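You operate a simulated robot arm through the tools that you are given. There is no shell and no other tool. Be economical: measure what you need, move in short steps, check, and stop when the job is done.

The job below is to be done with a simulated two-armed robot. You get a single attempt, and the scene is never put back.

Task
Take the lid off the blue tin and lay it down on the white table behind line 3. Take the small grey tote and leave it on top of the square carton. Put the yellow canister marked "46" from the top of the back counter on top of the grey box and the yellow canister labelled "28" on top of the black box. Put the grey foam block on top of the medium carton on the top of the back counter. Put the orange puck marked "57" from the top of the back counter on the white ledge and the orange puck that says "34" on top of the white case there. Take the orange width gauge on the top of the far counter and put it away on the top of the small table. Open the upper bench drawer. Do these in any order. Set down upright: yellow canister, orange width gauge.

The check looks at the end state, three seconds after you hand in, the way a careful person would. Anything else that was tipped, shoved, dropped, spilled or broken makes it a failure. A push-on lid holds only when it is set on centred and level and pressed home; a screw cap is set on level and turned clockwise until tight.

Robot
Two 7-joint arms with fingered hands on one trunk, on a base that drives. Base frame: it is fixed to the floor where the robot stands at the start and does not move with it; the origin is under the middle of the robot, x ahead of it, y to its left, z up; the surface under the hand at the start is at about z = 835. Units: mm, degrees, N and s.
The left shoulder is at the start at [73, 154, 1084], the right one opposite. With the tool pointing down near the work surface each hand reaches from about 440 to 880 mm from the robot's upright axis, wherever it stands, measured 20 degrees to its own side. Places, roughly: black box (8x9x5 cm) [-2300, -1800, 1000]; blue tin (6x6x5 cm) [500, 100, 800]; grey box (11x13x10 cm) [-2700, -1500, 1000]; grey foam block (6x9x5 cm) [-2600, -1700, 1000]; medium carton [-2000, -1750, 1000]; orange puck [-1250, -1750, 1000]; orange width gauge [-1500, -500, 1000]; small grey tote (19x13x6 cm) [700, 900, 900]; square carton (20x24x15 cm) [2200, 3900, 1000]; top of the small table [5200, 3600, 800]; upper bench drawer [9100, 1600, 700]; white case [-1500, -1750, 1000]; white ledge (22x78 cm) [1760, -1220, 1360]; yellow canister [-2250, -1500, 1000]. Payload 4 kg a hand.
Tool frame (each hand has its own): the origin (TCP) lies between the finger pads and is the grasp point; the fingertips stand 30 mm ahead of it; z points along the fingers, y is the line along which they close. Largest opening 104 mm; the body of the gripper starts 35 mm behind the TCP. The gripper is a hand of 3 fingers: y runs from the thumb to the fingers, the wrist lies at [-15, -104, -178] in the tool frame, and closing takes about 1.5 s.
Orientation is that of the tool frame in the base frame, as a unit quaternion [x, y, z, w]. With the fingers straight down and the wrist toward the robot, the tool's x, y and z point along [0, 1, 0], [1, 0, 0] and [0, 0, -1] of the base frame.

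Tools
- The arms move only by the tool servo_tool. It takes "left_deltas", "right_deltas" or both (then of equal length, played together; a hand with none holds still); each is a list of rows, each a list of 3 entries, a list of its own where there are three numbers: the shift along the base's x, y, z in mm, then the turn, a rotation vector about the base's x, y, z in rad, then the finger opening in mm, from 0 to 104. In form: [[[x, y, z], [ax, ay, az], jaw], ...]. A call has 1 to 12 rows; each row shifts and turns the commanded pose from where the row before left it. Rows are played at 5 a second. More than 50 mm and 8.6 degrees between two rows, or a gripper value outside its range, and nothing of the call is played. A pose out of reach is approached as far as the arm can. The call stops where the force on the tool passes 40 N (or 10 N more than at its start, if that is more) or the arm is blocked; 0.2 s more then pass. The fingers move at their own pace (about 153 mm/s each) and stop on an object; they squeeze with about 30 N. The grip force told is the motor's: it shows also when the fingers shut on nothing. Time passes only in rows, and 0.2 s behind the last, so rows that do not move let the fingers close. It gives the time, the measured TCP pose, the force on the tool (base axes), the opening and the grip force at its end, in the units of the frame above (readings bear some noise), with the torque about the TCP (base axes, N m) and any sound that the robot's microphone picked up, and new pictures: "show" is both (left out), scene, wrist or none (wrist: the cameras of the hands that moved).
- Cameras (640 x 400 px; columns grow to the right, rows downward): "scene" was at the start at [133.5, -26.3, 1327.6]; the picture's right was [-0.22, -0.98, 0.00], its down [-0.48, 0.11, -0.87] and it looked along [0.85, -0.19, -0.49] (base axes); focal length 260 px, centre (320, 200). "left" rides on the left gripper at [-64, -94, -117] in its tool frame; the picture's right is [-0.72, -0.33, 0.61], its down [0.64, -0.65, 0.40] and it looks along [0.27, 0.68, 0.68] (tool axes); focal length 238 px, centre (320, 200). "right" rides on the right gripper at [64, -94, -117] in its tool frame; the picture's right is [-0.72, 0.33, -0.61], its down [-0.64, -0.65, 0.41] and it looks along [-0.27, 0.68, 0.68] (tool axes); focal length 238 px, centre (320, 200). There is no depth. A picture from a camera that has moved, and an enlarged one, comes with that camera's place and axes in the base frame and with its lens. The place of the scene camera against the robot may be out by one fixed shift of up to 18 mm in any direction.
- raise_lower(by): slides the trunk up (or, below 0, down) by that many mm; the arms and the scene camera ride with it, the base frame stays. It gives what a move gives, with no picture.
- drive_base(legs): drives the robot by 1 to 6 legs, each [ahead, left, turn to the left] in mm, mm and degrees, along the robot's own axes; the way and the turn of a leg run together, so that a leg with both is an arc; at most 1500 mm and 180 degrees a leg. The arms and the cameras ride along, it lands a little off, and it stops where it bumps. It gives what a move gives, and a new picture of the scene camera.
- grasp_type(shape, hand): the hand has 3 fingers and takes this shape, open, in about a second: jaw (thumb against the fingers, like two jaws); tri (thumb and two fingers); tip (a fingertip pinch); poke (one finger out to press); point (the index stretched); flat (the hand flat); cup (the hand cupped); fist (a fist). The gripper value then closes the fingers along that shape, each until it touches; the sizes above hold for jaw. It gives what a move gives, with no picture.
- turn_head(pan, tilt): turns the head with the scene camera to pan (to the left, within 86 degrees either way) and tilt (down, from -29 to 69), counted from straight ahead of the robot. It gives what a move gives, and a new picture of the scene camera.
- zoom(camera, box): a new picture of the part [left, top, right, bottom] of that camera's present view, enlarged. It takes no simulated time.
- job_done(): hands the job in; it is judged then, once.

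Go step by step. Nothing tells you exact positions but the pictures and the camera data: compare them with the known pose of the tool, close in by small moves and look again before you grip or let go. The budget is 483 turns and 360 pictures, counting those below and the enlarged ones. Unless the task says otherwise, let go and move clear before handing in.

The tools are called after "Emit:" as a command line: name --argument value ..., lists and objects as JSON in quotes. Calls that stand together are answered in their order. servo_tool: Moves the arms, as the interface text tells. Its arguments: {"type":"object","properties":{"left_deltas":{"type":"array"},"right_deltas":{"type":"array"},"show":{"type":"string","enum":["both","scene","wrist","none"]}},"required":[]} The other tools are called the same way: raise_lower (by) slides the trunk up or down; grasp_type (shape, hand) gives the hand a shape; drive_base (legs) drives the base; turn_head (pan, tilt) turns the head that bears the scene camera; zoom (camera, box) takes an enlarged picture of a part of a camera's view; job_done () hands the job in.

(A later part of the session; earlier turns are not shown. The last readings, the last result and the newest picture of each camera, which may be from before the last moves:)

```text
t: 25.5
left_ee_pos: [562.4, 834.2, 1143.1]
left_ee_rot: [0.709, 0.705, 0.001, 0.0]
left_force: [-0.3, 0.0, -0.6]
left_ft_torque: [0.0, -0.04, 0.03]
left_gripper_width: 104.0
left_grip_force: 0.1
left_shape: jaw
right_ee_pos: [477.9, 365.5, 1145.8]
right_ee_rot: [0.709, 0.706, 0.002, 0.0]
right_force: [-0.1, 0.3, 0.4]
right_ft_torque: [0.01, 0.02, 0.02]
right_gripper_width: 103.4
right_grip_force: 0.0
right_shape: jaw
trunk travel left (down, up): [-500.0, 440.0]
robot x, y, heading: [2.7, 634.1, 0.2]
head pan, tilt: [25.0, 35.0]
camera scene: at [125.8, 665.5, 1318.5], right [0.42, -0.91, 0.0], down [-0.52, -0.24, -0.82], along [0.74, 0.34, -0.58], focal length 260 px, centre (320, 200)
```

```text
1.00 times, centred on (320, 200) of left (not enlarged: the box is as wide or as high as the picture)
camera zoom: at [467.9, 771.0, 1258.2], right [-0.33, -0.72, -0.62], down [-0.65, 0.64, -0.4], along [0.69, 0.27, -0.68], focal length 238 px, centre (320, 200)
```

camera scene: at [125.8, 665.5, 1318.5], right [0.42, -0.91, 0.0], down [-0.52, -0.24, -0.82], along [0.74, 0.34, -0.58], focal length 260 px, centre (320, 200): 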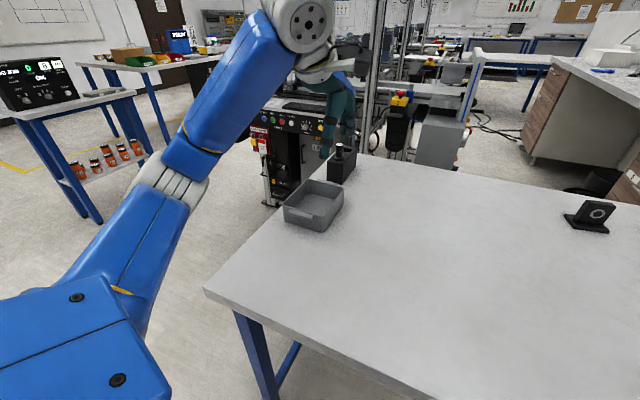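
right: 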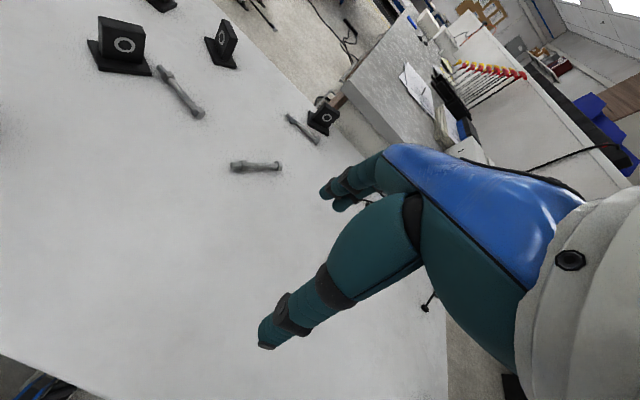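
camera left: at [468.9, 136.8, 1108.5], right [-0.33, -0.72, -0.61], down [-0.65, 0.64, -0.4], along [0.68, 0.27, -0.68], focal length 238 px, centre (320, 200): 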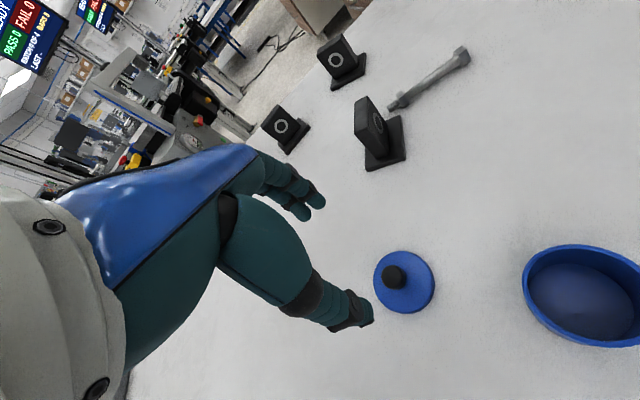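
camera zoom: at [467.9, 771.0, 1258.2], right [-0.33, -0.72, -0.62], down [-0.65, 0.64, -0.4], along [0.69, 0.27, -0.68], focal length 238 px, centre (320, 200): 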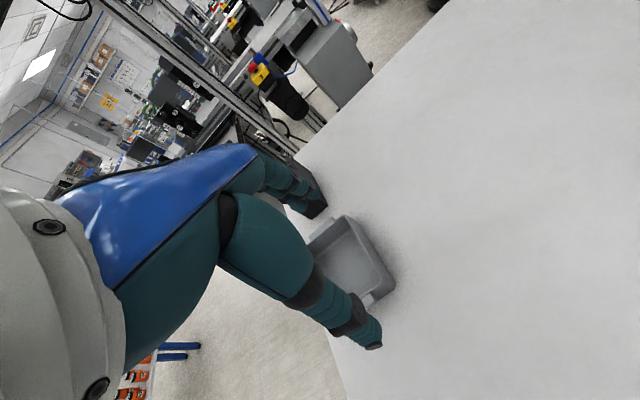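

The empty tote spans about x 608–757, y 872–1000, with lugs on its short ends. I turn the left hand 90° to pinch the middle of its right long wall, thumb outside.

Emit:
servo_tool --left_deltas '[[[11, 3.5, -8], [0, 0, 0.1428], 104], [[11, 3.5, -8], [0, 0, 0.1428], 104], [[11, 3.5, -8], [0, 0, 0.1428], 104], [[11, 3.5, -8], [0, 0, 0.1428], 104], [[11, 3.5, -8], [0, 0, 0.1428], 104], [[11, 3.5, -8], [0, 0, 0.1428], 104], [[11, 3.5, -8], [0, 0, 0.1428], 90], [[11, 3.5, -8], [0, 0, 0.1428], 80], [[11, 3.5, -8], [0, 0, 0.1428], 70], [[11, 3.5, -8], [0, 0, 0.1428], 60], [[11, 3.5, -8], [0, 0, 0.1428], 60]]' --show "both"

```text
t: 27.9
left_ee_pos: [685.3, 874.6, 1055.1]
left_ee_rot: [0.0, 1.0, 0.003, -0.001]
left_force: [0.4, -0.2, 0.0]
left_ft_torque: [0.0, 0.05, 0.0]
left_gripper_width: 60.5
left_grip_force: 0.0
left_shape: jaw
right_ee_pos: [478.3, 367.0, 1145.1]
right_ee_rot: [0.708, 0.706, 0.001, -0.001]
right_force: [-0.3, 0.3, 0.2]
right_ft_torque: [0.05, 0.0, 0.01]
right_gripper_width: 103.6
right_grip_force: 0.1
right_shape: jaw
trunk travel left (down, up): [-500.0, 440.0]
robot x, y, heading: [-1.0, 635.3, -0.0]
head pan, tilt: [25.0, 35.0]
camera scene: at [127.2, 665.9, 1318.4], right [0.42, -0.91, 0.0], down [-0.52, -0.24, -0.82], along [0.74, 0.35, -0.58], focal length 260 px, centre (320, 200)
camera left: at [748.1, 779.9, 1169.5], right [0.72, -0.32, -0.62], down [-0.64, -0.65, -0.41], along [-0.27, 0.69, -0.67], focal length 238 px, centre (320, 200)
```

scene: 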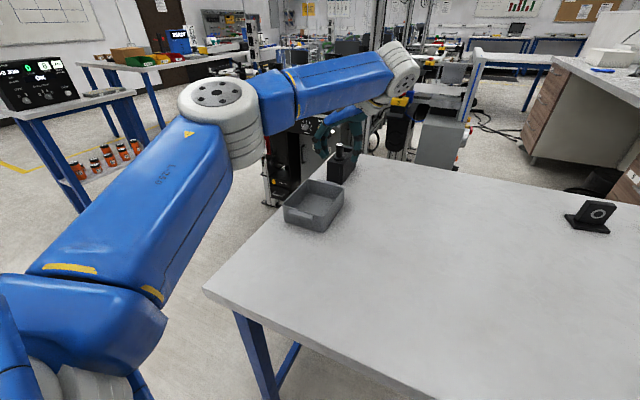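
left: 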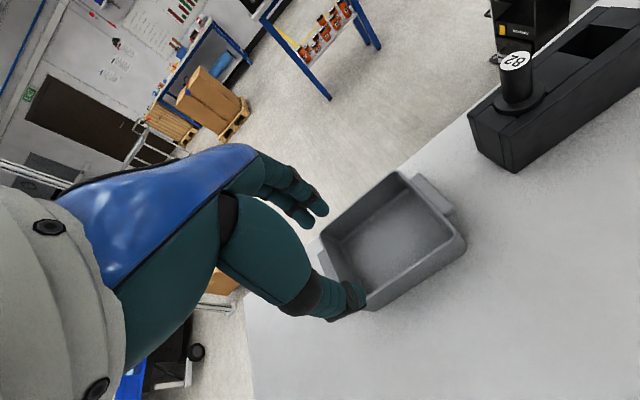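

The wall is where I expected, y ≈ 874. I descend with the wall between thumb and fingers.

Emit:
servo_tool --left_deltas '[[[0, 0, -45], [0, 0, 0], 60], [[0, 0, -45], [0, 0, 0], 60], [[0, 0, -40], [0, 0, 0], 60]]' --show "wrist"

Emit:
zoom --camera "scene" --box '[254, 130, 382, 250]'

```text
t: 28.7
left_ee_pos: [683.4, 874.7, 923.1]
left_ee_rot: [0.002, 1.0, 0.002, 0.0]
left_force: [0.9, -0.3, 0.1]
left_ft_torque: [-0.02, -0.01, 0.0]
left_gripper_width: 60.6
left_grip_force: 0.1
left_shape: jaw
right_ee_pos: [477.6, 368.9, 1145.2]
right_ee_rot: [0.709, 0.706, 0.001, 0.001]
right_force: [-0.1, 0.6, -0.2]
right_ft_torque: [-0.03, 0.0, 0.02]
right_gripper_width: 103.8
right_grip_force: 0.0
right_shape: jaw
trunk travel left (down, up): [-500.0, 440.0]
robot x, y, heading: [-5.4, 636.9, -0.5]
head pan, tilt: [25.0, 35.0]
camera left: at [747.3, 780.1, 1038.6], right [0.72, -0.33, -0.61], down [-0.64, -0.65, -0.41], along [-0.27, 0.69, -0.68], focal length 238 px, centre (320, 200)
```

left: 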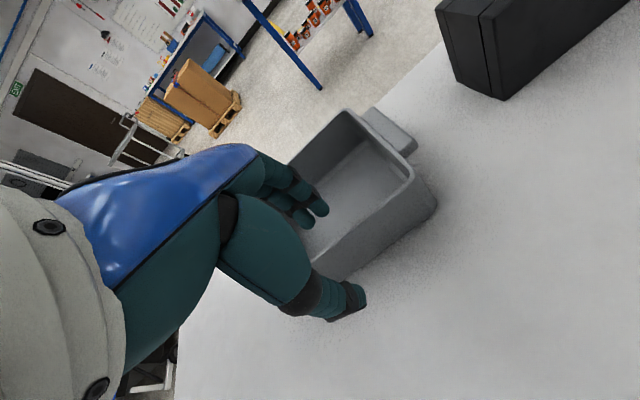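

```text
3.33 times, centred on (318, 190) of scene
camera zoom: at [126.8, 667.3, 1318.5], right [0.42, -0.91, 0.0], down [-0.52, -0.24, -0.82], along [0.74, 0.34, -0.58], focal length 868 px, centre (327, 233)
```

zoom: 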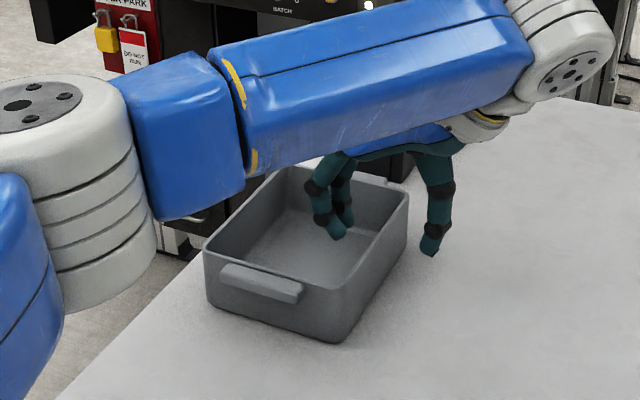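

Fingers straddle the wall well. I go down 36 mm more and close.

Emit:
servo_tool --left_deltas '[[[0, 0, -36], [0, 0, 0], 60], [[0, 0, 0], [0, 0, 0], 30], [[0, 0, 0], [0, 0, 0], 0], [[0, 0, 0], [0, 0, 0], 0], [[0, 0, 0], [0, 0, 0], 0], [[0, 0, 0], [0, 0, 0], 0], [[0, 0, 0], [0, 0, 0], 0]]' --show "wrist"

```text
t: 30.3
left_ee_pos: [683.5, 875.1, 888.9]
left_ee_rot: [0.002, 1.0, 0.002, 0.0]
left_force: [0.6, 0.2, 0.3]
left_ft_torque: [0.02, -0.03, 0.01]
left_gripper_width: 0.8
left_grip_force: 30.1
left_shape: jaw
right_ee_pos: [478.5, 366.6, 1145.4]
right_ee_rot: [0.708, 0.706, 0.001, 0.001]
right_force: [0.5, -0.5, 0.1]
right_ft_torque: [0.02, 0.0, -0.01]
right_gripper_width: 103.9
right_grip_force: 0.0
right_shape: jaw
trunk travel left (down, up): [-500.0, 440.0]
robot x, y, heading: [1.7, 637.2, -0.3]
head pan, tilt: [25.0, 35.0]
camera left: at [747.3, 779.5, 1002.6], right [0.72, -0.33, -0.62], down [-0.64, -0.65, -0.41], along [-0.27, 0.69, -0.68], focal length 238 px, centre (320, 200)
```

left: 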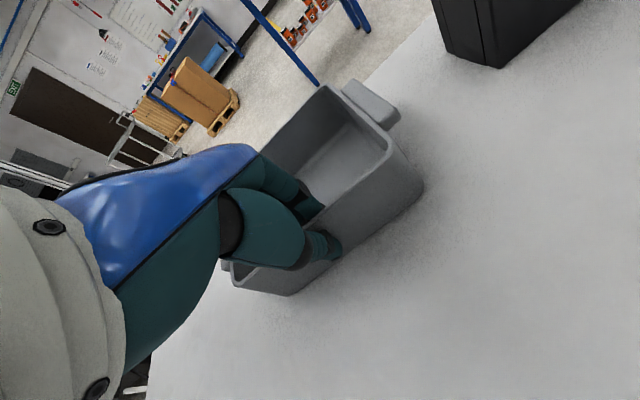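

It seems to pinch the thin wall. I lift a little and look.

Emit:
servo_tool --left_deltas '[[[0, 0, 10], [0, 0, 0], 0], [[0, 0, 20], [0, 0, 0], 0], [[0, 0, 20], [0, 0, 0], 0]]' --show "both"

```text
t: 31.1
left_ee_pos: [682.6, 875.3, 938.9]
left_ee_rot: [0.001, 1.0, 0.001, 0.0]
left_force: [0.4, -1.1, -2.0]
left_ft_torque: [-0.08, -0.02, -0.01]
left_gripper_width: 0.4
left_grip_force: 29.5
left_shape: jaw
right_ee_pos: [477.8, 367.9, 1145.2]
right_ee_rot: [0.708, 0.706, 0.001, 0.0]
right_force: [0.4, 1.3, -0.2]
right_ft_torque: [0.01, -0.01, -0.03]
right_gripper_width: 103.8
right_grip_force: 0.0
right_shape: jaw
trunk travel left (down, up): [-500.0, 440.0]
robot x, y, heading: [0.6, 639.4, -0.1]
head pan, tilt: [25.0, 35.0]
camera scene: at [126.0, 666.7, 1318.4], right [0.42, -0.91, 0.0], down [-0.52, -0.24, -0.82], along [0.74, 0.34, -0.58], focal length 260 px, centre (320, 200)
camera left: at [746.4, 780.0, 1053.9], right [0.72, -0.33, -0.62], down [-0.64, -0.65, -0.41], along [-0.27, 0.69, -0.68], focal length 238 px, centre (320, 200)
```

scene: 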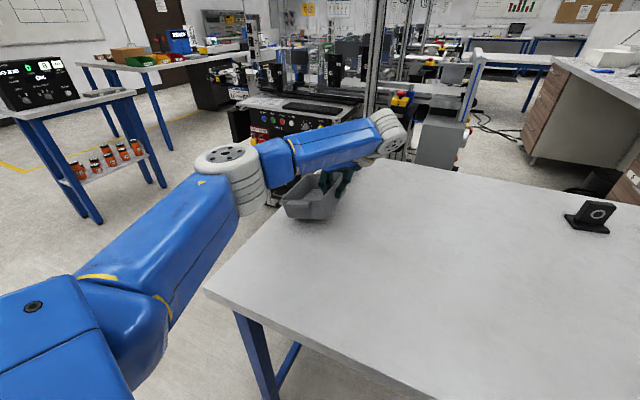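
left: 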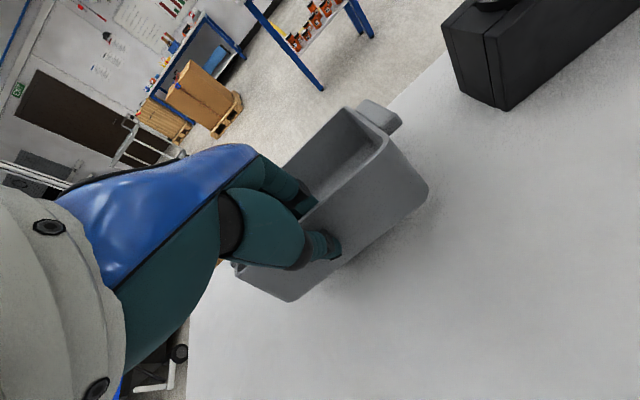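

The tote is held, hanging slightly tilted. I raise it and turn the base left to drive toward the carton at [2200, 3900].

Emit:
servo_tool --left_deltas '[[[0, 0, 40], [0, 0, 0], 0], [[0, 0, 40], [0, 0, 0], 0], [[0, 0, 40], [0, 0, 0], 0], [[0, 0, 40], [0, 0, 0], 0], [[-20, 0, 20], [0, 0, 0], 0], [[-30, 0, 0], [0, 0, 0], 0], [[-30, 0, 0], [0, 0, 0], 0]]' --show "none"

Emit:
drive_base --legs '[[0, 0, 90], [1200, 0, 0]]'

Emit:
turn_head --pan -20 --tilt 20

```text
t: 32.7
left_ee_pos: [601.0, 875.9, 1119.1]
left_ee_rot: [0.002, 1.0, 0.002, 0.0]
left_force: [-0.6, -0.3, -0.9]
left_ft_torque: [-0.12, -0.01, 0.01]
left_gripper_width: 0.3
left_grip_force: 30.7
left_shape: jaw
right_ee_pos: [477.7, 369.1, 1146.2]
right_ee_rot: [0.708, 0.706, 0.001, 0.001]
right_force: [-0.4, 0.2, 0.7]
right_ft_torque: [0.0, -0.05, -0.01]
right_gripper_width: 103.7
right_grip_force: 0.0
right_shape: jaw
trunk travel left (down, up): [-500.0, 440.0]
robot x, y, heading: [4.1, 629.9, -0.1]
head pan, tilt: [25.0, 35.0]
```

```text
t: 42.7
left_ee_pos: [-270.2, 2434.7, 1118.7]
left_ee_rot: [0.714, -0.7, -0.001, 0.001]
left_force: [-1.3, -0.7, -2.1]
left_ft_torque: [-0.01, -0.1, 0.01]
left_gripper_width: 0.2
left_grip_force: 29.8
left_shape: jaw
right_ee_pos: [239.5, 2321.1, 1146.1]
right_ee_rot: [-0.011, 1.0, 0.001, 0.0]
right_force: [-0.3, 0.1, 0.4]
right_ft_torque: [0.0, 0.01, 0.03]
right_gripper_width: 103.9
right_grip_force: 0.0
right_shape: jaw
trunk travel left (down, up): [-500.0, 440.0]
robot x, y, heading: [-20.0, 1837.3, 90.9]
head pan, tilt: [25.0, 35.0]
camera scene: at [-65.0, 1964.3, 1318.5], right [0.9, 0.44, 0.0], down [0.25, -0.52, -0.82], along [-0.36, 0.73, -0.58], focal length 260 px, centre (320, 200)
```

scene: 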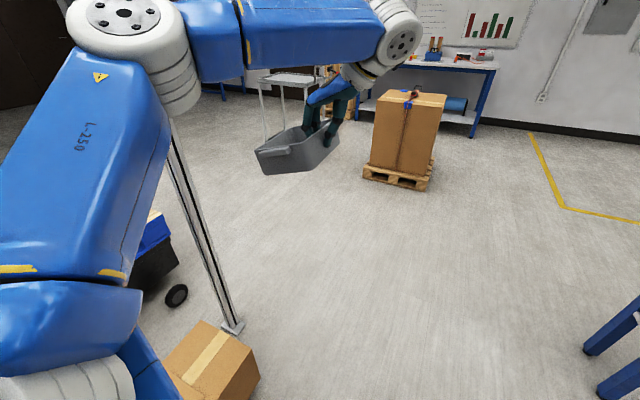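

```text
t: 43.8
left_ee_pos: [-271.0, 2432.6, 1118.6]
left_ee_rot: [0.715, -0.7, -0.001, 0.001]
left_force: [0.0, 0.2, -0.9]
left_ft_torque: [0.03, -0.07, -0.03]
left_gripper_width: 0.1
left_grip_force: 30.1
left_shape: jaw
right_ee_pos: [240.1, 2319.2, 1146.7]
right_ee_rot: [-0.011, 1.0, 0.003, 0.0]
right_force: [-0.2, -0.1, 0.8]
right_ft_torque: [0.02, -0.02, 0.0]
right_gripper_width: 103.8
right_grip_force: 0.0
right_shape: jaw
trunk travel left (down, up): [-500.0, 440.0]
robot x, y, heading: [-16.4, 1837.4, 91.3]
head pan, tilt: [-20.0, 20.0]
camera scene: at [3.8, 1974.0, 1342.2], right [0.95, -0.32, 0.0], down [-0.11, -0.33, -0.94], along [0.3, 0.89, -0.34], focal length 260 px, centre (320, 200)
```

scene: 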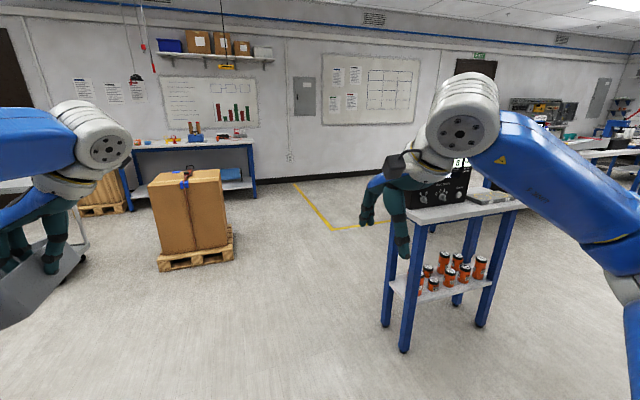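

The shelf table occupies x 826–1415 beyond y 2884. I look right to see the aisle towards line 3 and the bin table.

Emit:
turn_head --pan -75 --tilt 25

Emit:
turn_head --pan -50 --tilt 12

```text
t: 45.0
left_ee_pos: [-271.3, 2432.4, 1117.8]
left_ee_rot: [0.715, -0.7, -0.001, 0.002]
left_force: [0.4, -0.3, -1.8]
left_ft_torque: [-0.01, -0.09, -0.01]
left_gripper_width: 0.4
left_grip_force: 29.8
left_shape: jaw
right_ee_pos: [239.7, 2319.1, 1146.0]
right_ee_rot: [-0.01, 1.0, 0.002, 0.0]
right_force: [0.1, -0.4, -0.3]
right_ft_torque: [0.01, 0.02, -0.01]
right_gripper_width: 103.7
right_grip_force: 0.0
right_shape: jaw
trunk travel left (down, up): [-500.0, 440.0]
robot x, y, heading: [-15.1, 1838.4, 91.3]
head pan, tilt: [-75.0, 25.0]
camera scene: at [62.4, 1911.6, 1334.3], right [0.28, -0.96, 0.0], down [-0.41, -0.12, -0.91], along [0.87, 0.25, -0.42], focal length 260 px, centre (320, 200)
```

scene: 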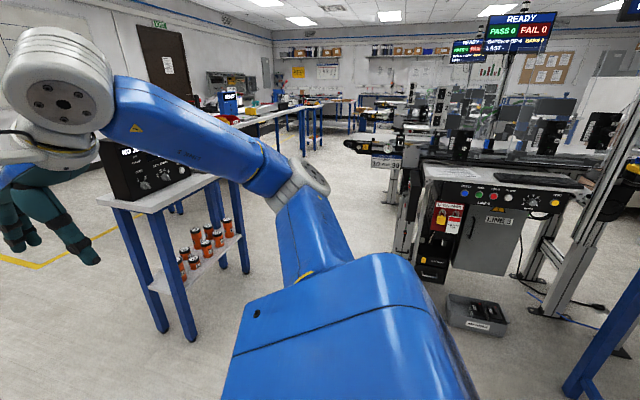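

```text
t: 45.9
left_ee_pos: [-270.4, 2433.3, 1117.9]
left_ee_rot: [0.714, -0.7, -0.002, 0.001]
left_force: [0.3, -0.3, -1.6]
left_ft_torque: [-0.01, -0.1, 0.02]
left_gripper_width: 0.3
left_grip_force: 29.8
left_shape: jaw
right_ee_pos: [240.8, 2319.8, 1146.9]
right_ee_rot: [-0.01, 1.0, 0.001, 0.0]
right_force: [0.6, 0.2, 0.8]
right_ft_torque: [-0.02, 0.01, -0.01]
right_gripper_width: 103.6
right_grip_force: 0.1
right_shape: jaw
trunk travel left (down, up): [-500.0, 440.0]
robot x, y, heading: [-23.4, 1836.2, 90.9]
head pan, tilt: [-50.0, 12.0]
camera scene: at [44.1, 1947.2, 1355.3], right [0.66, -0.75, 0.0], down [-0.16, -0.14, -0.98], along [0.74, 0.64, -0.21], focal length 260 px, centre (320, 200)
```

scene: 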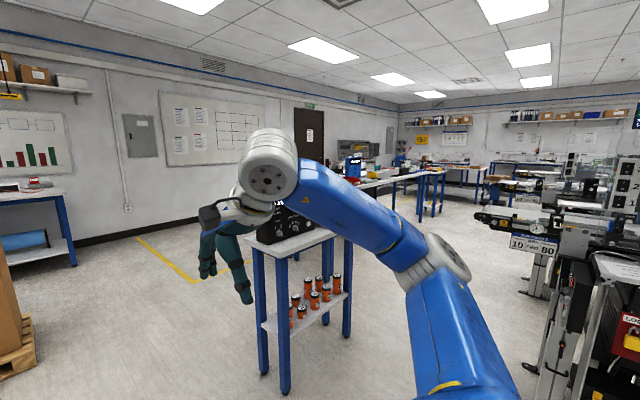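

The aisle between line 3 (y < ~2000) and the shelf table (y > 2880) is free. I drive through it at y ≈ 2390 and face the bin table.

Emit:
drive_base --legs '[[560, 0, 0], [0, 0, -91], [1300, 0, 0]]'

Emit:
turn_head --pan 35 --tilt 20

```text
t: 59.1
left_ee_pos: [1858.7, 2694.2, 1118.9]
left_ee_rot: [-0.014, 1.0, 0.001, 0.0]
left_force: [0.3, 0.0, -1.6]
left_ft_torque: [-0.1, -0.02, 0.0]
left_gripper_width: 0.4
left_grip_force: 29.5
left_shape: jaw
right_ee_pos: [1747.1, 2185.6, 1146.2]
right_ee_rot: [0.697, 0.717, 0.002, 0.001]
right_force: [-0.2, 0.2, 0.0]
right_ft_torque: [-0.03, -0.05, 0.02]
right_gripper_width: 103.9
right_grip_force: 0.0
right_shape: jaw
trunk travel left (down, up): [-500.0, 440.0]
robot x, y, heading: [1265.8, 2440.7, 1.6]
head pan, tilt: [-50.0, 12.0]
camera scene: at [1371.0, 2364.2, 1355.4], right [-0.75, -0.66, 0.0], down [-0.14, 0.16, -0.98], along [0.65, -0.73, -0.21], focal length 260 px, centre (320, 200)
```

scene: 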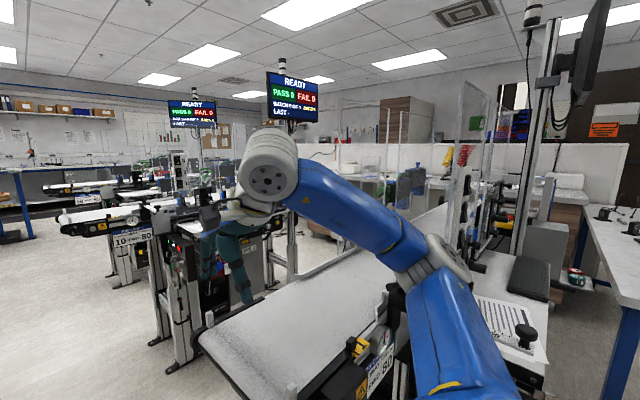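

```text
t: 60.7
left_ee_pos: [1855.1, 2695.5, 1119.6]
left_ee_rot: [-0.014, 1.0, 0.002, 0.001]
left_force: [-0.3, 0.7, -1.3]
left_ft_torque: [-0.11, 0.01, 0.01]
left_gripper_width: 0.2
left_grip_force: 29.9
left_shape: jaw
right_ee_pos: [1746.9, 2185.0, 1146.8]
right_ee_rot: [0.697, 0.717, 0.003, 0.002]
right_force: [0.7, -0.3, 0.4]
right_ft_torque: [0.0, 0.01, 0.01]
right_gripper_width: 103.7
right_grip_force: 0.1
right_shape: jaw
trunk travel left (down, up): [-500.0, 440.0]
robot x, y, heading: [1267.8, 2434.6, 1.8]
head pan, tilt: [35.0, 20.0]
camera scene: at [1384.3, 2489.5, 1342.3], right [0.6, -0.8, 0.0], down [-0.28, -0.2, -0.94], along [0.75, 0.56, -0.34], focal length 260 px, centre (320, 200)
```

scene: 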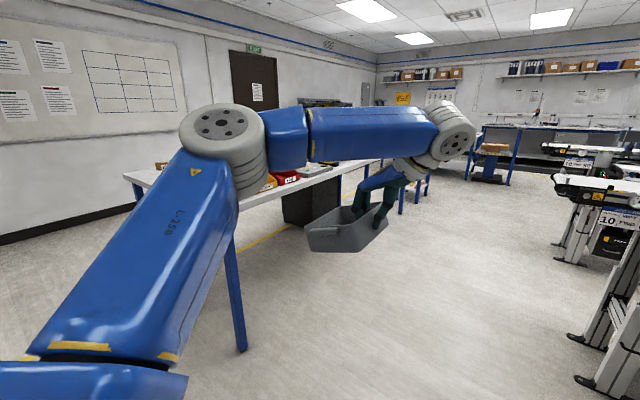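

The bin table's near front leg is at [2020, 3567]. I drive ahead, turn to face it, and look for the square carton.

Emit:
drive_base --legs '[[880, 0, 0], [0, 0, 88]]'

Emit:
turn_head --pan -10 --tilt 20

```text
t: 63.3
left_ee_pos: [2219.6, 2398.2, 1108.3]
left_ee_rot: [0.138, 0.99, 0.028, -0.008]
left_force: [1.3, 2.1, -1.4]
left_ft_torque: [-0.13, 0.05, -0.05]
left_gripper_width: 0.3
left_grip_force: 30.0
left_shape: jaw
right_ee_pos: [1983.0, 1935.9, 1122.6]
right_ee_rot: [0.794, 0.608, 0.007, -0.014]
right_force: [0.1, 0.2, -0.4]
right_ft_torque: [-0.04, 0.02, -0.02]
right_gripper_width: 103.9
right_grip_force: 0.1
right_shape: jaw
trunk travel left (down, up): [-500.0, 440.0]
robot x, y, heading: [1579.1, 2369.0, -14.5]
head pan, tilt: [35.0, 20.0]
stopped in leg 1: the robot was blocked; the commanded pose is now the measured one
camera scene: at [1688.3, 2393.9, 1346.7], right [0.35, -0.94, 0.02], down [-0.3, -0.13, -0.94], along [0.88, 0.33, -0.33], focal length 260 px, centre (320, 200)
```

scene: 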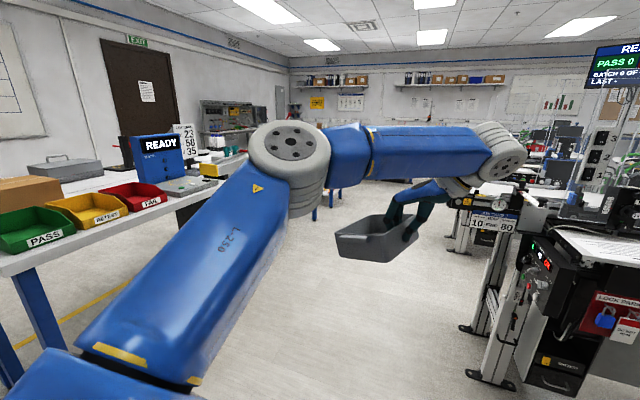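

```text
t: 64.5
left_ee_pos: [2218.2, 2405.0, 1109.6]
left_ee_rot: [0.136, 0.99, 0.025, -0.005]
left_force: [-0.9, 1.2, -1.4]
left_ft_torque: [-0.12, 0.05, 0.01]
left_gripper_width: 0.2
left_grip_force: 29.9
left_shape: jaw
right_ee_pos: [1982.8, 1941.9, 1124.6]
right_ee_rot: [0.793, 0.609, 0.007, -0.01]
right_force: [-0.1, 0.0, -0.2]
right_ft_torque: [0.02, -0.03, 0.02]
right_gripper_width: 104.2
right_grip_force: 0.0
right_shape: jaw
trunk travel left (down, up): [-500.0, 440.0]
robot x, y, heading: [1579.4, 2365.5, -14.2]
head pan, tilt: [-10.0, 20.0]
camera scene: at [1683.8, 2323.3, 1346.8], right [-0.41, -0.91, 0.0], down [-0.29, 0.13, -0.95], along [0.86, -0.39, -0.32], focal length 260 px, centre (320, 200)
```

scene: 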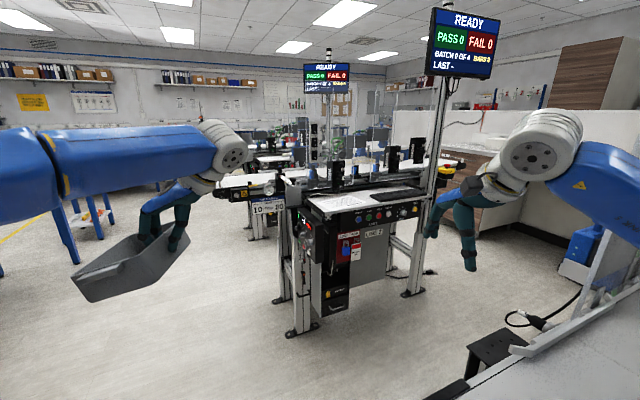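

The base bumped line 3's end on the right. I look there to see what was touched before backing off.

Emit:
turn_head --pan -70 --tilt 45

```text
t: 65.8
left_ee_pos: [2218.4, 2405.3, 1109.7]
left_ee_rot: [0.137, 0.99, 0.024, -0.006]
left_force: [0.6, -0.3, -1.1]
left_ft_torque: [-0.07, 0.03, 0.01]
left_gripper_width: 0.4
left_grip_force: 29.7
left_shape: jaw
right_ee_pos: [1981.5, 1942.0, 1124.7]
right_ee_rot: [0.793, 0.609, 0.007, -0.01]
right_force: [-0.6, -1.1, 0.9]
right_ft_torque: [0.0, -0.04, -0.01]
right_gripper_width: 104.1
right_grip_force: 0.1
right_shape: jaw
trunk travel left (down, up): [-500.0, 440.0]
robot x, y, heading: [1582.7, 2367.0, -14.0]
head pan, tilt: [-70.0, 45.0]
camera scene: at [1607.8, 2280.1, 1307.3], right [-0.99, -0.1, -0.02], down [-0.06, 0.7, -0.72], along [0.09, -0.71, -0.7], focal length 260 px, centre (320, 200)
```

scene: 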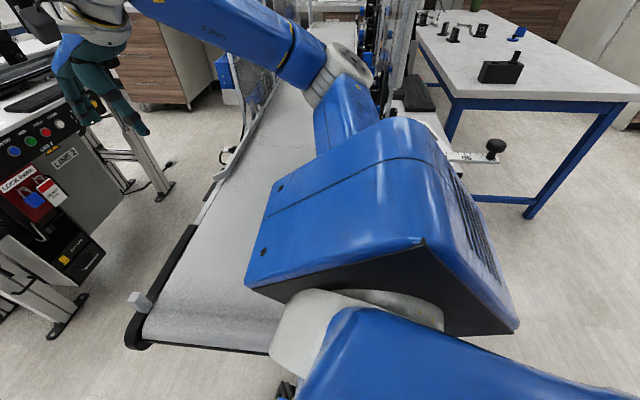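

Only the fixed conveyor end was touched. I back off to the left, go on, and then turn to the bin table.

Emit:
drive_base --legs '[[0, 150, 0], [444, 223, 0], [0, 0, 104]]'

Emit:
turn_head --pan 0 --tilt 25

```text
t: 66.4
left_ee_pos: [2221.7, 2402.7, 1104.9]
left_ee_rot: [0.138, 0.99, 0.024, -0.009]
left_force: [0.5, 0.8, -0.8]
left_ft_torque: [-0.1, 0.02, 0.0]
left_gripper_width: 0.4
left_grip_force: 29.7
left_shape: jaw
right_ee_pos: [1986.3, 1939.6, 1119.6]
right_ee_rot: [0.793, 0.609, 0.004, -0.014]
right_force: [-0.3, -0.7, 0.7]
right_ft_torque: [0.0, 0.02, 0.02]
right_gripper_width: 103.7
right_grip_force: 0.0
right_shape: jaw
trunk travel left (down, up): [-500.0, 440.0]
robot x, y, heading: [1580.3, 2366.3, -14.2]
head pan, tilt: [-70.0, 45.0]
stopped in leg 1: the robot was blocked; the commanded pose is now the measured one
camera scene: at [1608.3, 2280.1, 1307.2], right [-0.99, -0.1, -0.01], down [-0.06, 0.7, -0.72], along [0.08, -0.71, -0.7], focal length 260 px, centre (320, 200)
```

scene: 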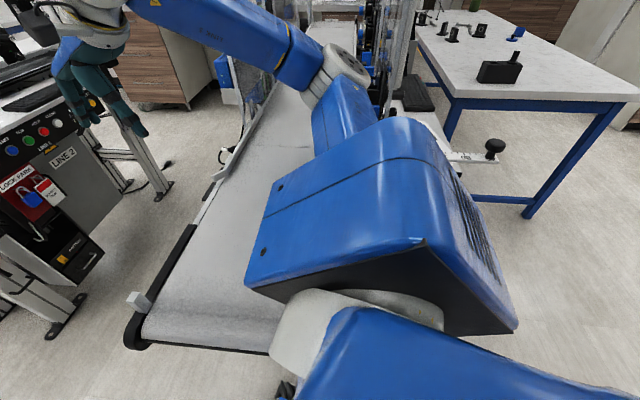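

```text
t: 67.8
left_ee_pos: [2221.9, 2403.4, 1106.4]
left_ee_rot: [0.138, 0.99, 0.025, -0.008]
left_force: [-0.1, 0.3, -1.2]
left_ft_torque: [-0.09, 0.05, 0.01]
left_gripper_width: 0.3
left_grip_force: 29.6
left_shape: jaw
right_ee_pos: [1985.9, 1940.1, 1121.1]
right_ee_rot: [0.793, 0.609, 0.006, -0.013]
right_force: [0.0, 0.4, 0.0]
right_ft_torque: [-0.03, 0.01, 0.01]
right_gripper_width: 104.0
right_grip_force: 0.1
right_shape: jaw
trunk travel left (down, up): [-500.0, 440.0]
robot x, y, heading: [1581.7, 2364.9, -14.2]
head pan, tilt: [0.0, 25.0]
camera scene: at [1688.3, 2339.0, 1338.6], right [-0.25, -0.97, 0.01], down [-0.39, 0.09, -0.91], along [0.89, -0.23, -0.41], focal length 260 px, centre (320, 200)
```

scene: 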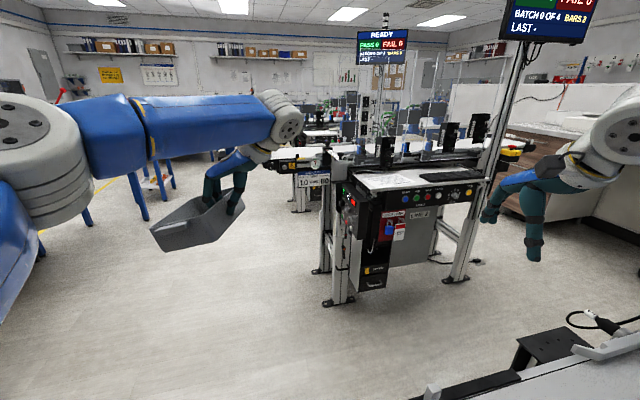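

Moving left is blocked as well; I look left and down at the base to see what holds it.

Emit:
turn_head --pan 80 --tilt 35

Emit:
turn_head --pan -86 --tilt 69

Emit:
turn_head --pan -30 --tilt 69

```text
t: 69.3
left_ee_pos: [2221.8, 2404.0, 1106.4]
left_ee_rot: [0.137, 0.99, 0.025, -0.009]
left_force: [-0.4, -0.6, -0.8]
left_ft_torque: [-0.09, 0.04, 0.0]
left_gripper_width: 0.3
left_grip_force: 30.2
left_shape: jaw
right_ee_pos: [1986.5, 1939.8, 1120.9]
right_ee_rot: [0.793, 0.609, 0.006, -0.013]
right_force: [0.1, 0.0, 0.3]
right_ft_torque: [0.02, 0.01, 0.0]
right_gripper_width: 103.8
right_grip_force: 0.2
right_shape: jaw
trunk travel left (down, up): [-500.0, 440.0]
robot x, y, heading: [1582.6, 2368.9, -14.0]
head pan, tilt: [80.0, 35.0]
camera scene: at [1635.5, 2441.9, 1320.9], right [0.91, -0.41, 0.02], down [-0.22, -0.53, -0.82], along [0.35, 0.74, -0.58], focal length 260 px, centre (320, 200)
```

scene: 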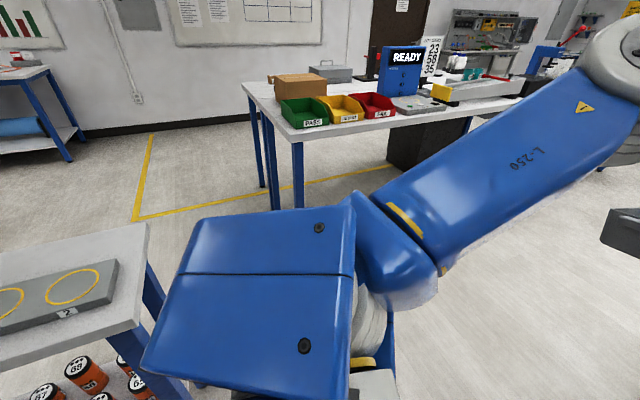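

```text
t: 71.9
left_ee_pos: [2221.3, 2403.6, 1106.1]
left_ee_rot: [0.137, 0.99, 0.025, -0.01]
left_force: [0.7, -0.2, -1.6]
left_ft_torque: [-0.06, 0.05, 0.02]
left_gripper_width: 0.4
left_grip_force: 30.3
left_shape: jaw
right_ee_pos: [1985.7, 1940.4, 1122.2]
right_ee_rot: [0.793, 0.609, 0.006, -0.014]
right_force: [-0.2, -0.5, -0.3]
right_ft_torque: [0.01, -0.02, 0.03]
right_gripper_width: 103.7
right_grip_force: 0.0
right_shape: jaw
trunk travel left (down, up): [-500.0, 440.0]
robot x, y, heading: [1577.3, 2367.6, -14.3]
head pan, tilt: [-85.9, 68.8]
camera scene: at [1590.3, 2306.2, 1277.8], right [-0.98, 0.18, -0.02], down [0.17, 0.91, -0.37], along [-0.05, -0.37, -0.93], focal length 260 px, centre (320, 200)
```

scene: 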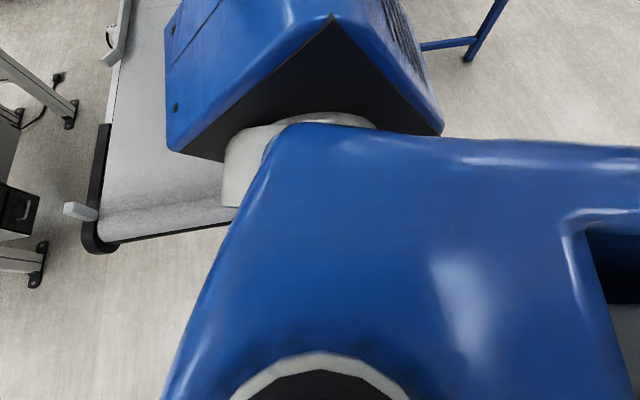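

```text
t: 73.1
left_ee_pos: [2222.4, 2403.1, 1106.7]
left_ee_rot: [0.138, 0.99, 0.024, -0.009]
left_force: [-0.3, 0.5, -1.9]
left_ft_torque: [-0.08, 0.04, 0.02]
left_gripper_width: 0.3
left_grip_force: 29.0
left_shape: jaw
right_ee_pos: [1986.3, 1940.1, 1121.6]
right_ee_rot: [0.793, 0.609, 0.006, -0.013]
right_force: [0.1, -0.5, 0.2]
right_ft_torque: [-0.03, -0.01, 0.01]
right_gripper_width: 104.3
right_grip_force: 0.1
right_shape: jaw
trunk travel left (down, up): [-500.0, 440.0]
robot x, y, heading: [1580.4, 2365.2, -14.3]
head pan, tilt: [-30.0, 68.8]
camera scene: at [1640.2, 2322.2, 1278.5], right [-0.7, -0.72, 0.0], down [-0.66, 0.65, -0.38], along [0.28, -0.26, -0.92], focal length 260 px, centre (320, 200)
```

scene: 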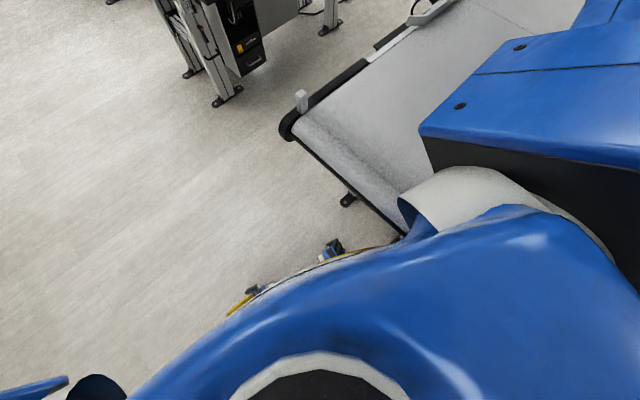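

The base is pressed against the conveyor end and slightly tilted. I back straight off first.

Emit:
drive_base --legs '[[-150, 0, 0]]'

```text
t: 73.8
left_ee_pos: [2222.1, 2403.9, 1101.5]
left_ee_rot: [0.137, 0.99, 0.026, -0.013]
left_force: [0.5, -1.1, -1.0]
left_ft_torque: [-0.1, 0.04, 0.01]
left_gripper_width: 0.4
left_grip_force: 29.9
left_shape: jaw
right_ee_pos: [1988.2, 1940.2, 1117.9]
right_ee_rot: [0.793, 0.609, 0.004, -0.015]
right_force: [-0.3, 0.4, -0.4]
right_ft_torque: [0.01, -0.01, 0.01]
right_gripper_width: 103.9
right_grip_force: 0.0
right_shape: jaw
trunk travel left (down, up): [-500.0, 440.0]
robot x, y, heading: [1573.9, 2366.0, -14.3]
head pan, tilt: [-30.0, 68.8]
stopped in leg 1: the robot was blocked; the commanded pose is now the measured one
camera scene: at [1641.7, 2322.1, 1278.2], right [-0.7, -0.72, 0.0], down [-0.66, 0.65, -0.38], along [0.27, -0.26, -0.93], focal length 260 px, centre (320, 200)
```

scene: 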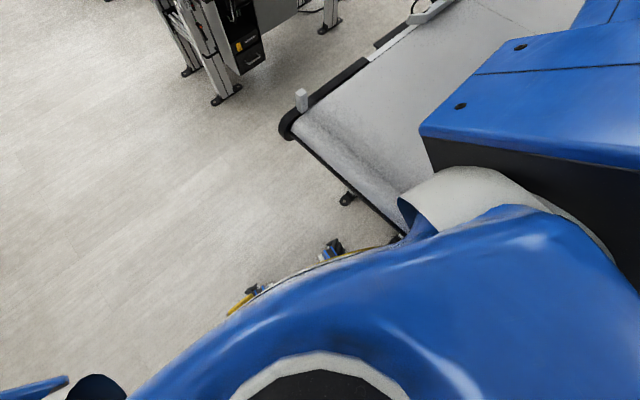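

Still wedged; the right elbow may be caught among the line's posts. I look at that from the scene and right wrist cameras.

Emit:
turn_head --pan -80 --tilt 25

Emit:
zoom --camera "right" --box '[0, 0, 640, 400]'

Emit:
turn_head --pan 86 --tilt 65

```text
t: 75.0
left_ee_pos: [2223.9, 2402.2, 1102.2]
left_ee_rot: [0.137, 0.99, 0.025, -0.012]
left_force: [-0.6, 0.1, -0.9]
left_ft_torque: [-0.09, 0.04, -0.01]
left_gripper_width: 0.2
left_grip_force: 30.5
left_shape: jaw
right_ee_pos: [1987.5, 1939.4, 1117.0]
right_ee_rot: [0.793, 0.609, 0.004, -0.015]
right_force: [0.5, -0.5, -0.5]
right_ft_torque: [-0.02, -0.01, 0.0]
right_gripper_width: 104.2
right_grip_force: 0.1
right_shape: jaw
trunk travel left (down, up): [-500.0, 440.0]
robot x, y, heading: [1575.9, 2366.0, -14.4]
head pan, tilt: [-80.0, 25.0]
camera scene: at [1593.7, 2269.8, 1337.6], right [-1.0, 0.07, -0.01], down [0.04, 0.41, -0.91], along [-0.06, -0.91, -0.42], focal length 260 px, centre (320, 200)
```

scene: 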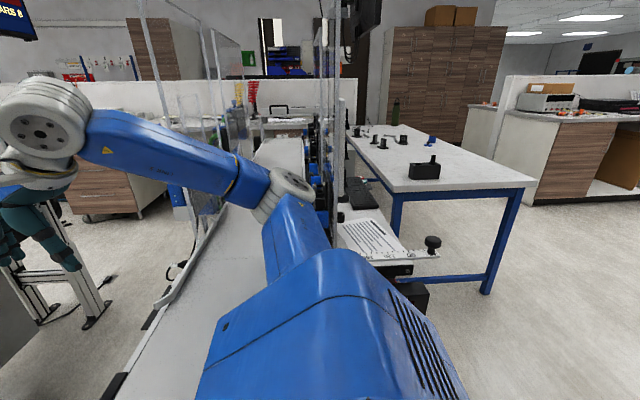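

```text
1.00 times, centred on (320, 200) of right (not enlarged: the box is as wide or as high as the picture)
camera zoom: at [1914.6, 2022.3, 1238.5], right [0.14, -0.8, 0.59], down [-0.8, -0.44, -0.41], along [0.58, -0.42, -0.7], focal length 238 px, centre (320, 200)
```

zoom: 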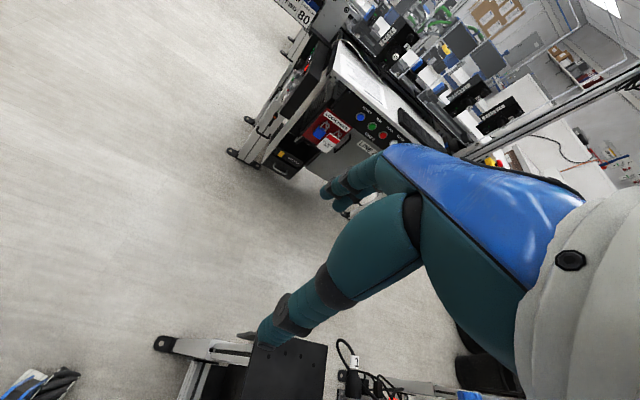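

```text
t: 77.5
left_ee_pos: [2223.3, 2400.7, 1102.3]
left_ee_rot: [0.138, 0.99, 0.026, -0.011]
left_force: [-0.3, 0.7, -1.1]
left_ft_torque: [-0.07, 0.03, -0.02]
left_gripper_width: 0.3
left_grip_force: 29.8
left_shape: jaw
right_ee_pos: [1988.7, 1939.6, 1118.5]
right_ee_rot: [0.793, 0.61, 0.005, -0.015]
right_force: [0.0, 0.5, 0.1]
right_ft_torque: [-0.01, -0.02, 0.01]
right_gripper_width: 103.8
right_grip_force: 0.0
right_shape: jaw
trunk travel left (down, up): [-500.0, 440.0]
robot x, y, heading: [1576.4, 2366.7, -14.2]
head pan, tilt: [85.9, 65.0]
camera scene: at [1620.3, 2418.9, 1280.9], right [0.95, -0.31, 0.01], down [-0.28, -0.86, -0.42], along [0.14, 0.39, -0.91], focal length 260 px, centre (320, 200)
```

scene: 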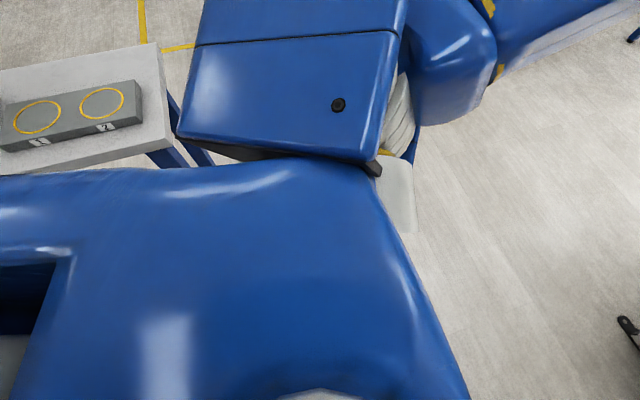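

The robot is pitched up about 1°, as if its front right has ridden against the conveyor foot. I try short moves back and left.

Emit:
drive_base --legs '[[-200, 150, 0]]'

Emit:
drive_base --legs '[[0, 0, 15]]'

```text
t: 78.2
left_ee_pos: [2224.0, 2400.9, 1099.7]
left_ee_rot: [0.138, 0.99, 0.026, -0.012]
left_force: [-0.5, -0.8, -1.2]
left_ft_torque: [-0.08, 0.08, 0.01]
left_gripper_width: 0.2
left_grip_force: 29.8
left_shape: jaw
right_ee_pos: [1988.9, 1939.4, 1117.1]
right_ee_rot: [0.793, 0.609, 0.004, -0.015]
right_force: [0.3, -0.8, -0.9]
right_ft_torque: [0.01, -0.02, 0.01]
right_gripper_width: 104.1
right_grip_force: 0.1
right_shape: jaw
trunk travel left (down, up): [-500.0, 440.0]
robot x, y, heading: [1573.7, 2364.6, -14.3]
head pan, tilt: [85.9, 65.0]
stopped in leg 1: the robot was blocked; the commanded pose is now the measured one
camera scene: at [1621.1, 2418.8, 1280.8], right [0.95, -0.31, 0.01], down [-0.28, -0.86, -0.42], along [0.14, 0.39, -0.91], focal length 260 px, centre (320, 200)
```

scene: 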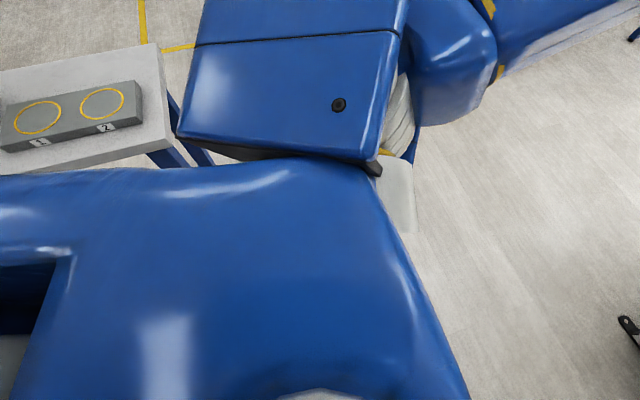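

```text
t: 78.9
left_ee_pos: [2223.3, 2404.7, 1100.0]
left_ee_rot: [0.134, 0.99, 0.027, -0.014]
left_force: [-0.3, 0.7, -1.0]
left_ft_torque: [-0.08, 0.05, 0.02]
left_gripper_width: 0.4
left_grip_force: 30.0
left_shape: jaw
right_ee_pos: [1993.0, 1940.8, 1115.8]
right_ee_rot: [0.791, 0.612, 0.003, -0.017]
right_force: [0.0, 0.4, 0.0]
right_ft_torque: [0.01, 0.03, 0.02]
right_gripper_width: 104.0
right_grip_force: 0.0
right_shape: jaw
trunk travel left (down, up): [-500.0, 440.0]
robot x, y, heading: [1571.9, 2368.9, -13.8]
head pan, tilt: [85.9, 65.0]
stopped in leg 1: the robot was blocked; the commanded pose is now the measured one
camera scene: at [1619.3, 2419.0, 1280.8], right [0.95, -0.31, 0.01], down [-0.27, -0.87, -0.42], along [0.14, 0.39, -0.91], focal length 260 px, centre (320, 200)
```

scene: 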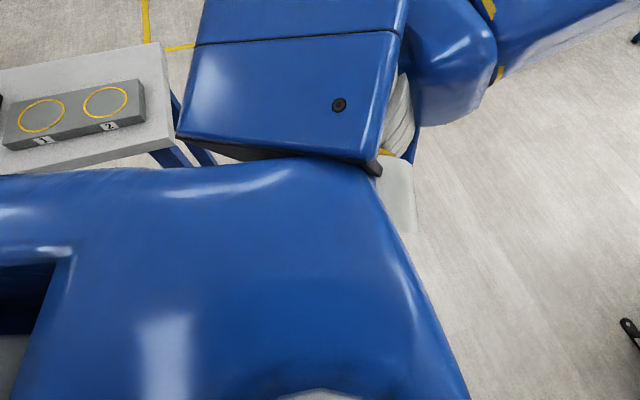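

It gave slightly on the left turn (heading −14.3 → −13.8). I continue turning left, as that frees both the front right and rear left.

Emit:
drive_base --legs '[[0, 0, 60]]'

Emit:
drive_base --legs '[[-300, 0, 0]]'

Emit:
turn_head --pan -86 --tilt 40

```text
t: 79.6
left_ee_pos: [2221.9, 2406.1, 1097.6]
left_ee_rot: [0.132, 0.991, 0.027, -0.014]
left_force: [-0.7, 0.0, -1.6]
left_ft_torque: [-0.1, 0.05, -0.01]
left_gripper_width: 0.5
left_grip_force: 29.9
left_shape: jaw
right_ee_pos: [1993.1, 1941.7, 1113.8]
right_ee_rot: [0.791, 0.612, 0.002, -0.018]
right_force: [0.7, 0.1, 0.6]
right_ft_torque: [0.0, -0.02, 0.0]
right_gripper_width: 104.0
right_grip_force: 0.0
right_shape: jaw
trunk travel left (down, up): [-500.0, 440.0]
robot x, y, heading: [1567.0, 2370.3, -13.3]
head pan, tilt: [85.9, 65.0]
stopped in leg 1: the robot was blocked; the commanded pose is now the measured one
camera scene: at [1618.9, 2419.1, 1280.7], right [0.95, -0.3, 0.01], down [-0.27, -0.87, -0.42], along [0.14, 0.39, -0.91], focal length 260 px, centre (320, 200)
```

scene: 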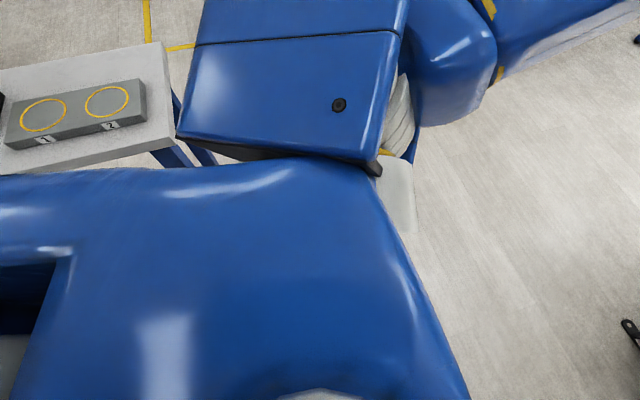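

```text
t: 81.2
left_ee_pos: [2027.7, 2450.8, 1099.9]
left_ee_rot: [0.081, 0.996, 0.029, -0.013]
left_force: [-1.3, 0.4, -0.6]
left_ft_torque: [-0.08, 0.01, 0.03]
left_gripper_width: 0.3
left_grip_force: 30.1
left_shape: jaw
right_ee_pos: [1847.9, 1966.1, 1119.0]
right_ee_rot: [0.757, 0.653, 0.006, -0.01]
right_force: [0.3, 1.4, 1.8]
right_ft_torque: [-0.05, 0.05, -0.03]
right_gripper_width: 103.9
right_grip_force: 0.2
right_shape: jaw
trunk travel left (down, up): [-500.0, 440.0]
robot x, y, heading: [1386.9, 2352.2, -7.8]
head pan, tilt: [85.9, 65.0]
stopped in leg 1: the robot was blocked; the commanded pose is now the measured one
camera scene: at [1446.1, 2417.2, 1277.5], right [0.98, -0.21, 0.0], down [-0.19, -0.89, -0.41], along [0.08, 0.4, -0.91], focal length 260 px, centre (320, 200)
```

scene: 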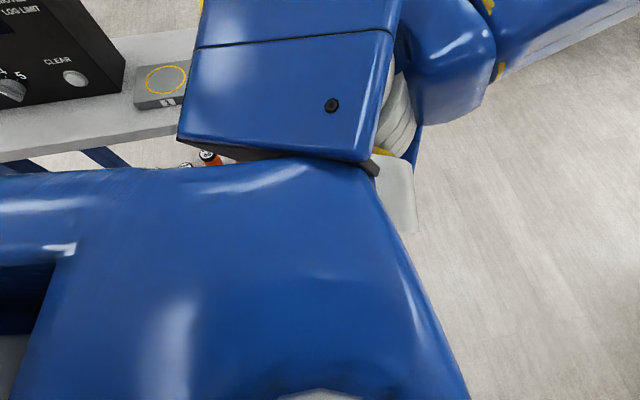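

```text
t: 83.8
left_ee_pos: [2026.8, 2445.4, 1101.5]
left_ee_rot: [0.081, 0.996, 0.03, -0.012]
left_force: [-0.1, 0.6, -1.3]
left_ft_torque: [-0.07, 0.0, 0.01]
left_gripper_width: 0.4
left_grip_force: 30.2
left_shape: jaw
right_ee_pos: [1846.4, 1962.1, 1116.2]
right_ee_rot: [0.757, 0.653, 0.007, -0.012]
right_force: [0.4, -0.8, -0.4]
right_ft_torque: [-0.01, -0.02, -0.01]
right_gripper_width: 104.0
right_grip_force: 0.1
right_shape: jaw
trunk travel left (down, up): [-500.0, 440.0]
robot x, y, heading: [1382.3, 2346.5, -7.9]
head pan, tilt: [-85.9, 40.0]
camera scene: at [1428.9, 2270.6, 1311.9], right [-1.0, 0.06, 0.01], down [0.04, 0.63, -0.78], along [-0.05, -0.77, -0.63], focal length 260 px, centre (320, 200)
```

scene: 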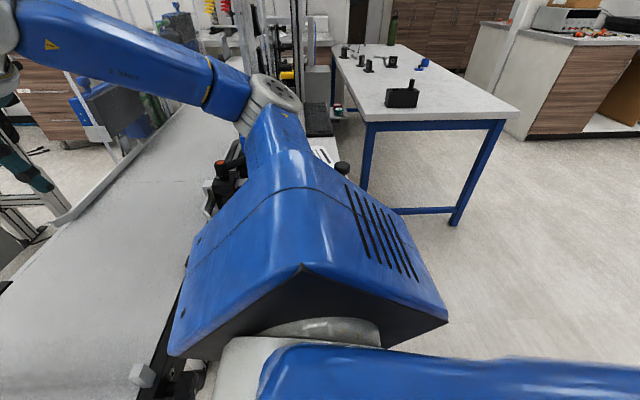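

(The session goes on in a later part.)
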